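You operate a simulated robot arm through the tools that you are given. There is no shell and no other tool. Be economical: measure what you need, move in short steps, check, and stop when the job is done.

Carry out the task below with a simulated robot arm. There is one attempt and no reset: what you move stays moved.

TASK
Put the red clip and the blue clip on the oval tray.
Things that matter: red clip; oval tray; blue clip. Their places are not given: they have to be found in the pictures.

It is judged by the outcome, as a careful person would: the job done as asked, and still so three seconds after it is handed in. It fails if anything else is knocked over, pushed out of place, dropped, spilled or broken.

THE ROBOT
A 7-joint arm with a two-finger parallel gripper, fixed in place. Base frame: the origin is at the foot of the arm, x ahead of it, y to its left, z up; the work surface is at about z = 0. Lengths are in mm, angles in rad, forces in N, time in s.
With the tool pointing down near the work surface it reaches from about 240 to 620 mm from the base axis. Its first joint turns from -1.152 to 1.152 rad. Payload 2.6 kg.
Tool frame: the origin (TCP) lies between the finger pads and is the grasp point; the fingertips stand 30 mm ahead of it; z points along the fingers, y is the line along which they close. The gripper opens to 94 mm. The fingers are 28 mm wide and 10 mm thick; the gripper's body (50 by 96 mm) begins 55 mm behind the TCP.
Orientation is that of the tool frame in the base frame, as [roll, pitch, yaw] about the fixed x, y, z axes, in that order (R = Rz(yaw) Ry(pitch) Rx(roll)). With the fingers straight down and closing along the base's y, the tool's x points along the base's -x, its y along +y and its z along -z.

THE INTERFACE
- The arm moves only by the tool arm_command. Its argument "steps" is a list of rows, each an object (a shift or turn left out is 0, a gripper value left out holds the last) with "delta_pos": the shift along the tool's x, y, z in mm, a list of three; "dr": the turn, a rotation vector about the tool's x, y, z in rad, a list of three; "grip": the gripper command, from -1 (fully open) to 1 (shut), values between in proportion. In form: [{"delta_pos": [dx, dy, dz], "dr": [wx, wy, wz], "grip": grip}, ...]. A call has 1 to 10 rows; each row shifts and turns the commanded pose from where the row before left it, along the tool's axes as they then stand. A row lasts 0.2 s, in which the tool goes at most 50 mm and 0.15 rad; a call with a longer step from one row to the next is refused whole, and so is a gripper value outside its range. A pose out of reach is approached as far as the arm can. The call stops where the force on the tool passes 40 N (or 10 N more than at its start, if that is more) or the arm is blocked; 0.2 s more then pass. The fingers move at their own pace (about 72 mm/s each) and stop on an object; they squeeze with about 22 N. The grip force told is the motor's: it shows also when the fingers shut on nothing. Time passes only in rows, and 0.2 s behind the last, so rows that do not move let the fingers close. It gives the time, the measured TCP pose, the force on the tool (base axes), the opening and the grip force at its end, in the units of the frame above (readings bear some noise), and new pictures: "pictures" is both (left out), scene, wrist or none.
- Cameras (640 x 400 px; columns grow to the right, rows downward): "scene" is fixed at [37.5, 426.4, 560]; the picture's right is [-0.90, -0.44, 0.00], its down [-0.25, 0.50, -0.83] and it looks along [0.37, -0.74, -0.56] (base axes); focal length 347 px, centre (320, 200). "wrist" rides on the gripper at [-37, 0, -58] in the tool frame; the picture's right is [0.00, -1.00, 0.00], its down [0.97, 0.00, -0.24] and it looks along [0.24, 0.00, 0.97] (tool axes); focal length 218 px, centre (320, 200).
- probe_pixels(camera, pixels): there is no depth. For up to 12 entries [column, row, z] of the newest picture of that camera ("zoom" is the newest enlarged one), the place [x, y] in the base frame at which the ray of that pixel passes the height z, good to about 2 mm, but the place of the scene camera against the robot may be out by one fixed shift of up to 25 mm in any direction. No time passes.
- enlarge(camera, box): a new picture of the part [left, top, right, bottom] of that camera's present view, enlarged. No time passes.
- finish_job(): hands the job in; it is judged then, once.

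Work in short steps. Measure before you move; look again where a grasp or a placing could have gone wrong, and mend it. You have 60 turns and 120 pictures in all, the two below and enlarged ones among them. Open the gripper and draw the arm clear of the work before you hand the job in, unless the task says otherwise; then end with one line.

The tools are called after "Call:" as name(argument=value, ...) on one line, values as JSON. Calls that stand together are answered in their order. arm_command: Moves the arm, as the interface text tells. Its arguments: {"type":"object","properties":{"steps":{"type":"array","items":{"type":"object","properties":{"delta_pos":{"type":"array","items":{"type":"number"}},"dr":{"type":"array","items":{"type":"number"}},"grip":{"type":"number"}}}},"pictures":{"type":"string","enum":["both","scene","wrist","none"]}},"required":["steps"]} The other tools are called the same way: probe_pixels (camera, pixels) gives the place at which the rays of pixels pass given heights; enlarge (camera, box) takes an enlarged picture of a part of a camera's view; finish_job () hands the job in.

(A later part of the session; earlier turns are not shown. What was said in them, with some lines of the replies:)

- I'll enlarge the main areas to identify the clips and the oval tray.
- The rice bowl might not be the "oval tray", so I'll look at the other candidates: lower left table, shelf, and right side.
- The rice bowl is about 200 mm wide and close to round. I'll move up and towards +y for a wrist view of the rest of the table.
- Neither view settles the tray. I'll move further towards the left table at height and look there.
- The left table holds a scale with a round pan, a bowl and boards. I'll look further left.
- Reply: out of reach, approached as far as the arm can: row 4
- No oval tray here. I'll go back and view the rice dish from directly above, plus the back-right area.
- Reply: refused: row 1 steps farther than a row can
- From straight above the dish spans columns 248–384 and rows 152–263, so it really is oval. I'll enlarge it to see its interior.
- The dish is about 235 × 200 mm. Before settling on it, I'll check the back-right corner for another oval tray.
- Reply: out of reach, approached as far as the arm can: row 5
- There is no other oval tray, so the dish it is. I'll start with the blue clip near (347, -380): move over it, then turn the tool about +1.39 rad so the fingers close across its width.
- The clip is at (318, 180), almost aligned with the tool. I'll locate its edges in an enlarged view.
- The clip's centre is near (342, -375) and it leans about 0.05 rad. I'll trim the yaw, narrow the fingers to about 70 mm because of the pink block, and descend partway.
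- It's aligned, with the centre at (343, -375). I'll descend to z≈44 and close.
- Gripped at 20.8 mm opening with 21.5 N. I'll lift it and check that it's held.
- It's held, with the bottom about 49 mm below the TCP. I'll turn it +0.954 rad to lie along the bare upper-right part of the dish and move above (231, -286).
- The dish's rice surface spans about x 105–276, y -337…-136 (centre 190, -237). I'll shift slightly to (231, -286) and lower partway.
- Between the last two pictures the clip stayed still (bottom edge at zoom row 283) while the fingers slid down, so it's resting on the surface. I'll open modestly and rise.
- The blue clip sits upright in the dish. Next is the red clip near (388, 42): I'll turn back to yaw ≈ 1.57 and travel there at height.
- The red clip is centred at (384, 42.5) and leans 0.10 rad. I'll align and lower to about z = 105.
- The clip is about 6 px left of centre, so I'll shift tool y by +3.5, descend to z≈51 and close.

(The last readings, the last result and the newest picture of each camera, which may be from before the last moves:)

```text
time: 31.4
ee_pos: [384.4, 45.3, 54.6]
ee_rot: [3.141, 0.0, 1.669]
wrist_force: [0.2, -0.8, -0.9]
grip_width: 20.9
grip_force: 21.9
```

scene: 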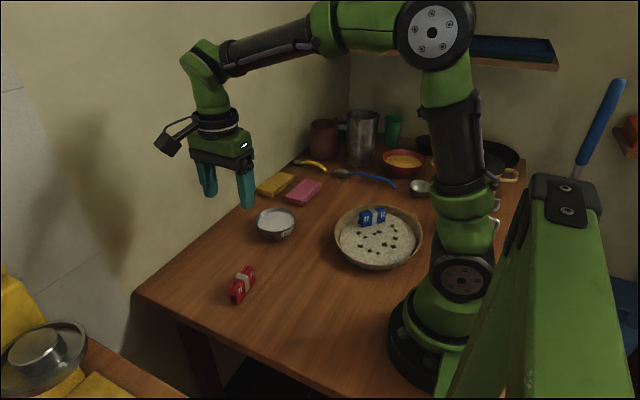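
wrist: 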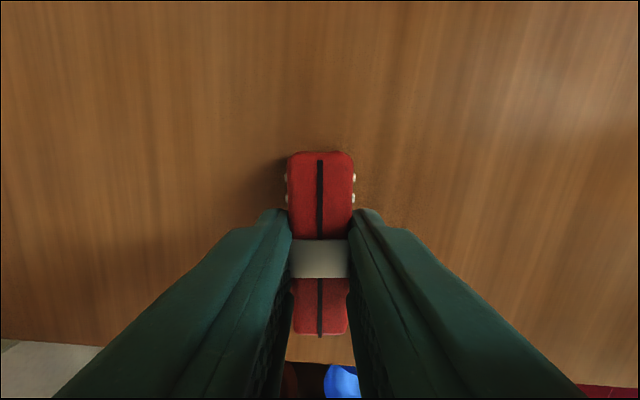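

Gripped at 20.9 mm. I'll lift, turn to yaw 2.226, and carry it to the free upper-left part of the dish at about (237, -182).

Call:
arm_command(steps=[{"delta_pos": [0, 0, -20]}, {"delta_pos": [0, 0, -45]}, {"delta_pos": [0, 0, -45]}, {"dr": [0, 0, -0.139]}, {"dr": [0, 0, -0.139]}, {"dr": [0, 0, -0.139]}, {"dr": [0, 0, -0.14]}, {"delta_pos": [0, 0, 0]}], pictures="both")

Call:
arm_command(steps=[{"delta_pos": [-15, -42, 0]}, {"delta_pos": [-15, -42, 0]}, {"delta_pos": [-15, -42, 0]}, {"delta_pos": [-15, -42, 0]}, {"delta_pos": [-15, -42, 0]}, {"delta_pos": [-15, -42, 0]}, {"delta_pos": [0, 0, 0]}], pictures="both")

```text
time: 33.2
ee_pos: [384.2, 44.8, 162.8]
ee_rot: [3.141, 0.0, 2.23]
wrist_force: [0.0, -0.2, -0.6]
grip_width: 20.8
grip_force: 21.8
```

scene: 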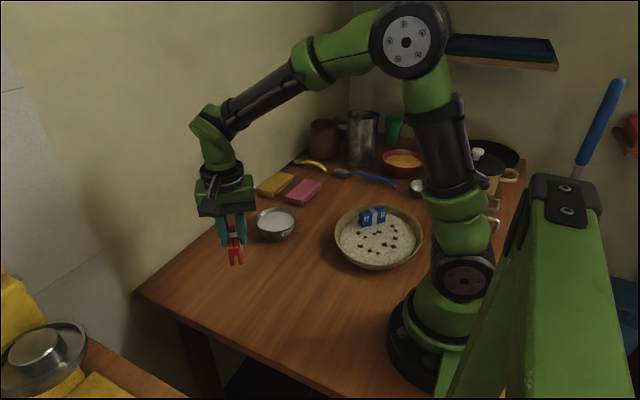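
wrist: 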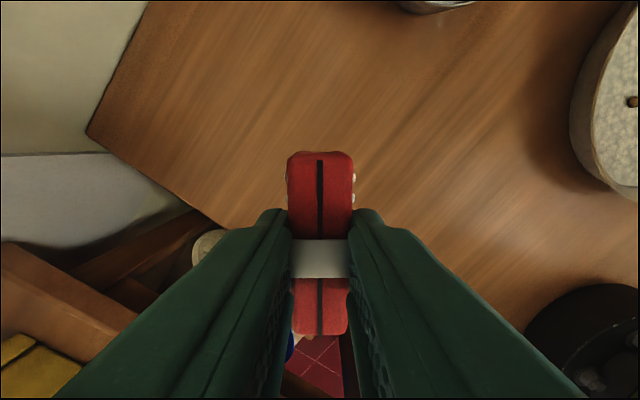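

```text
time: 34.8
ee_pos: [238.8, -179.9, 160.9]
ee_rot: [3.141, 0.001, 2.228]
wrist_force: [0.2, -0.5, -0.4]
grip_width: 20.6
grip_force: 21.7
```

scene: 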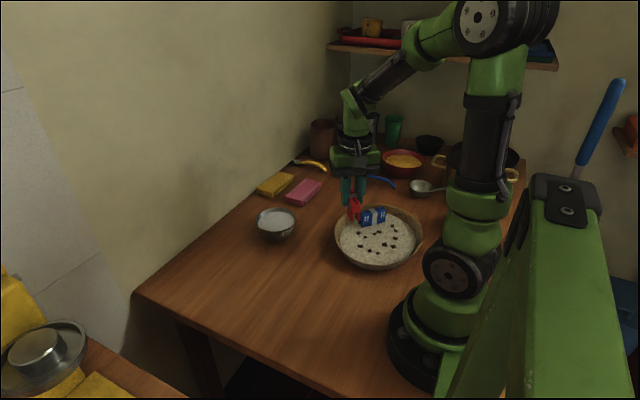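
wrist: 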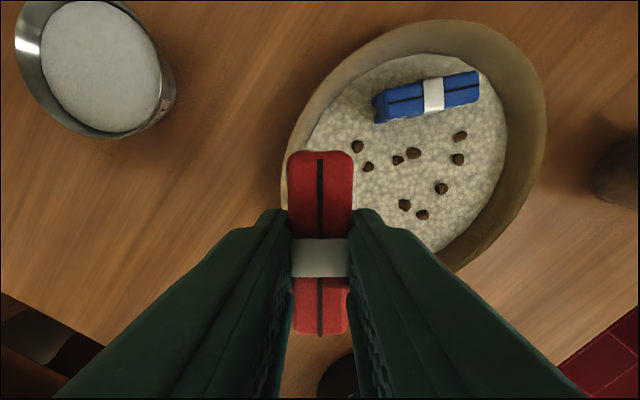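

It's over the upper-left of the dish and clear of blue. I'll shift a few mm inward and lower to z ≈ 95.

Call:
arm_command(steps=[{"delta_pos": [0, -2, 30]}, {"delta_pos": [0, 0, 25]}, {"delta_pos": [0, 0, 10]}, {"delta_pos": [0, 0, 0]}], pictures="wrist")

Call:
enlarge(camera="scene", box=[310, 160, 440, 280])

```text
time: 35.8
ee_pos: [238.0, -181.2, 96.7]
ee_rot: [3.139, -0.001, 2.226]
wrist_force: [0.3, -0.3, -0.5]
grip_width: 20.4
grip_force: 22.4
```

wrist: 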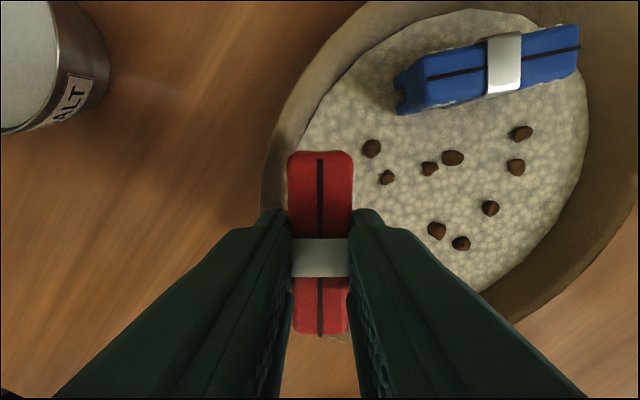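

```text
3.33 times, centred on (375, 220) of scene
```

zoom: 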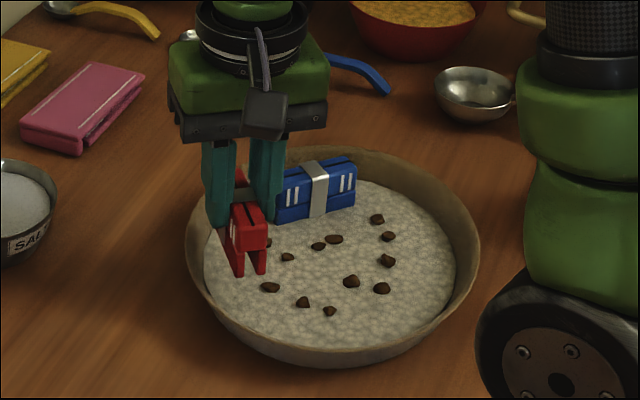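

The outer corner is only 2–3 mm from the rice edge, so I'll shift about 3 mm inward while lowering further.

Call:
arm_command(steps=[{"delta_pos": [1, -3, 0]}, {"delta_pos": [0, 0, 10]}, {"delta_pos": [0, 0, 10]}, {"delta_pos": [0, 0, 4]}, {"delta_pos": [0, 0, 0]}], pictures="wrist")

Call:
enlarge(camera="scene", box=[330, 170, 410, 250])

```text
time: 37.0
ee_pos: [236.8, -182.6, 75.5]
ee_rot: [3.141, 0.0, 2.228]
wrist_force: [0.7, -0.2, -1.1]
grip_width: 20.6
grip_force: 22.3
```

wrist: 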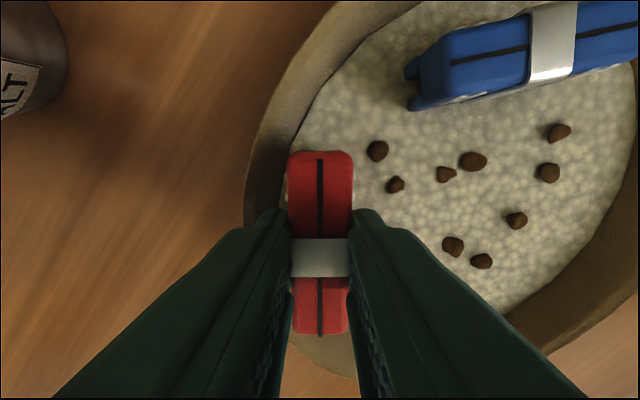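

```text
5.00 times, centred on (370, 210) of scene
```

zoom: 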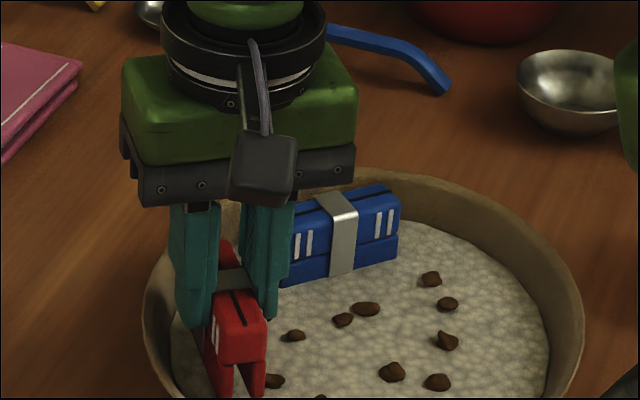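

Call:
arm_command(steps=[{"delta_pos": [0, -1, 4]}, {"delta_pos": [0, 0, 3]}, {"delta_pos": [0, 0, 0]}], pictures="wrist")

Call:
enlarge(camera="scene", box=[330, 200, 410, 270])

```text
time: 37.8
ee_pos: [236.8, -183.9, 67.3]
ee_rot: [3.141, -0.001, 2.228]
wrist_force: [-0.5, -0.1, 0.4]
grip_width: 20.6
grip_force: 21.8
```

wrist: 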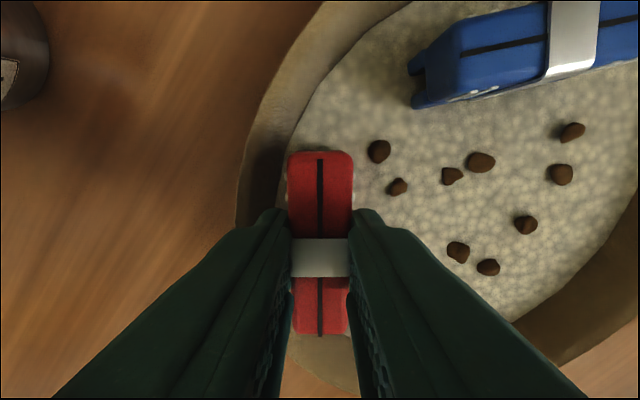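

```text
5.71 times, centred on (370, 235) of scene
```

zoom: 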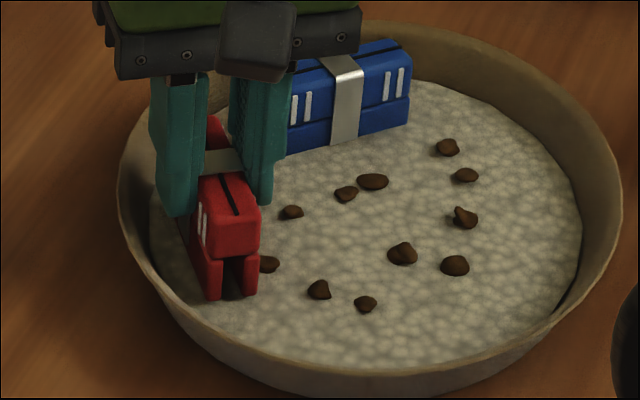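

It clears both the wall and the bean at (268, 264) of the zoom. I'll lower the last few mm.

Call:
arm_command(steps=[{"delta_pos": [0, 0, 2]}, {"delta_pos": [0, 0, 2]}, {"delta_pos": [0, 0, 0]}], pictures="none")

Call:
enlarge(camera="scene", box=[330, 200, 410, 270])

Call:
arm_command(steps=[{"delta_pos": [0, 0, 1.5]}, {"delta_pos": [0, 0, 0]}], pictures="none")

Call:
enlarge(camera="scene", box=[330, 200, 410, 270])

```text
time: 38.6
ee_pos: [235.7, -183.2, 64.6]
ee_rot: [3.141, 0.0, 2.227]
wrist_force: [0.6, -1.1, -0.8]
grip_width: 20.7
grip_force: 21.9
```

```text
5.71 times, centred on (370, 235) of scene
```

zoom: 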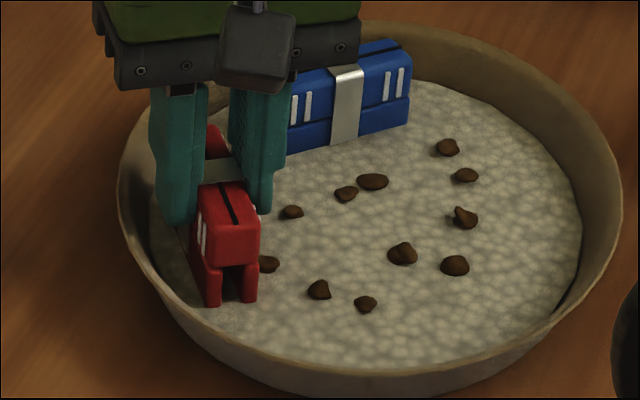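

```text
time: 39.2
ee_pos: [236.4, -183.2, 60.9]
ee_rot: [3.141, 0.001, 2.226]
wrist_force: [0.2, 0.8, -0.4]
grip_width: 20.4
grip_force: 22.0
```

```text
5.71 times, centred on (370, 235) of scene
```

zoom: 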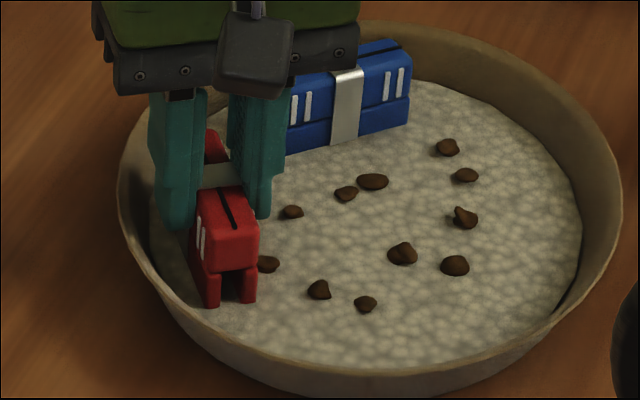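

The clip's bottom is at row 306 in both zooms, so it's in contact or within a millimetre of it. I'll open slightly and rise.

Call:
arm_command(steps=[{"delta_pos": [0, 0, 0.5]}, {"grip": 0.38}, {"grip": 0.38}, {"delta_pos": [0, 0, -20]}, {"delta_pos": [0, 0, -40]}, {"delta_pos": [0, 0, -45]}, {"delta_pos": [0, 0, -45]}, {"delta_pos": [0, 0, 0]}], pictures="both")

Call:
enlarge(camera="scene", box=[310, 170, 440, 280])

```text
time: 41.0
ee_pos: [235.6, -183.3, 210.1]
ee_rot: [3.14, 0.001, 2.227]
wrist_force: [0.3, -0.1, -0.7]
grip_width: 28.9
grip_force: 0.0
```

scene: 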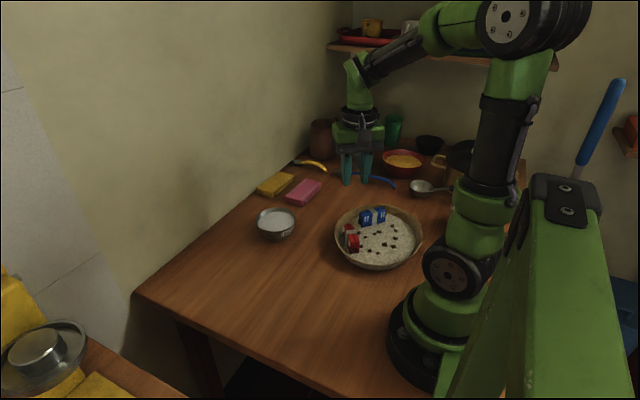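
wrist: 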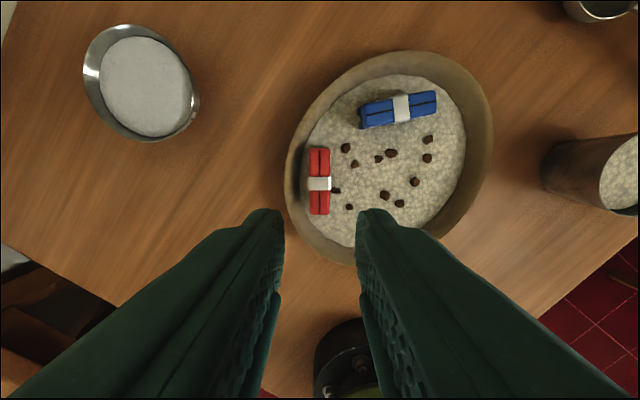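

```text
3.64 times, centred on (375, 225) of scene
```

zoom: 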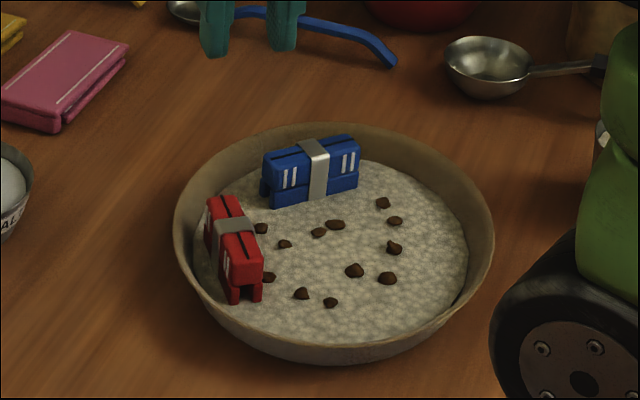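

Both clips rest upright in the tray with nothing disturbed. I'll open fully and draw the arm clear.

Call:
arm_command(steps=[{"delta_pos": [0, 0, -40], "grip": -1}, {"delta_pos": [0, 0, -40]}, {"delta_pos": [0, 45, 0]}, {"delta_pos": [0, 45, 0]}, {"delta_pos": [0, 45, 0]}, {"delta_pos": [0, 45, 0]}, {"delta_pos": [0, 0, 0]}], pictures="scene")

```text
time: 42.6
ee_pos: [381.1, -73.3, 290.3]
ee_rot: [-3.141, 0.0, 2.226]
wrist_force: [-0.3, 0.0, -0.1]
grip_width: 94.0
grip_force: 0.1
```

scene: 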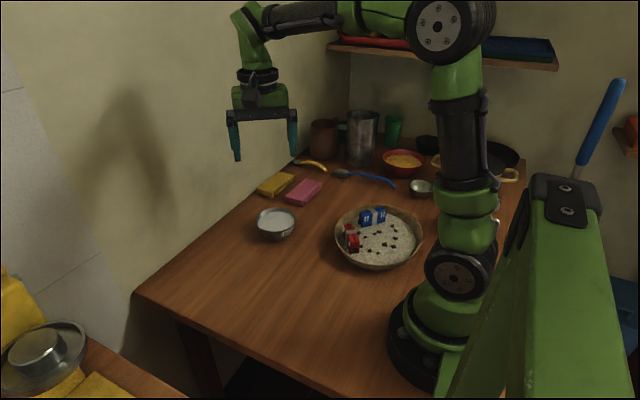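

The arm is clear and the gripper is open, so I'm handing the job in.

Call:
finish_job()

```text
The job is handed in.
```

The red and blue clips are both resting upright in the oval dish of rice, the only oval tray I found, and nothing else appears to have been moved.
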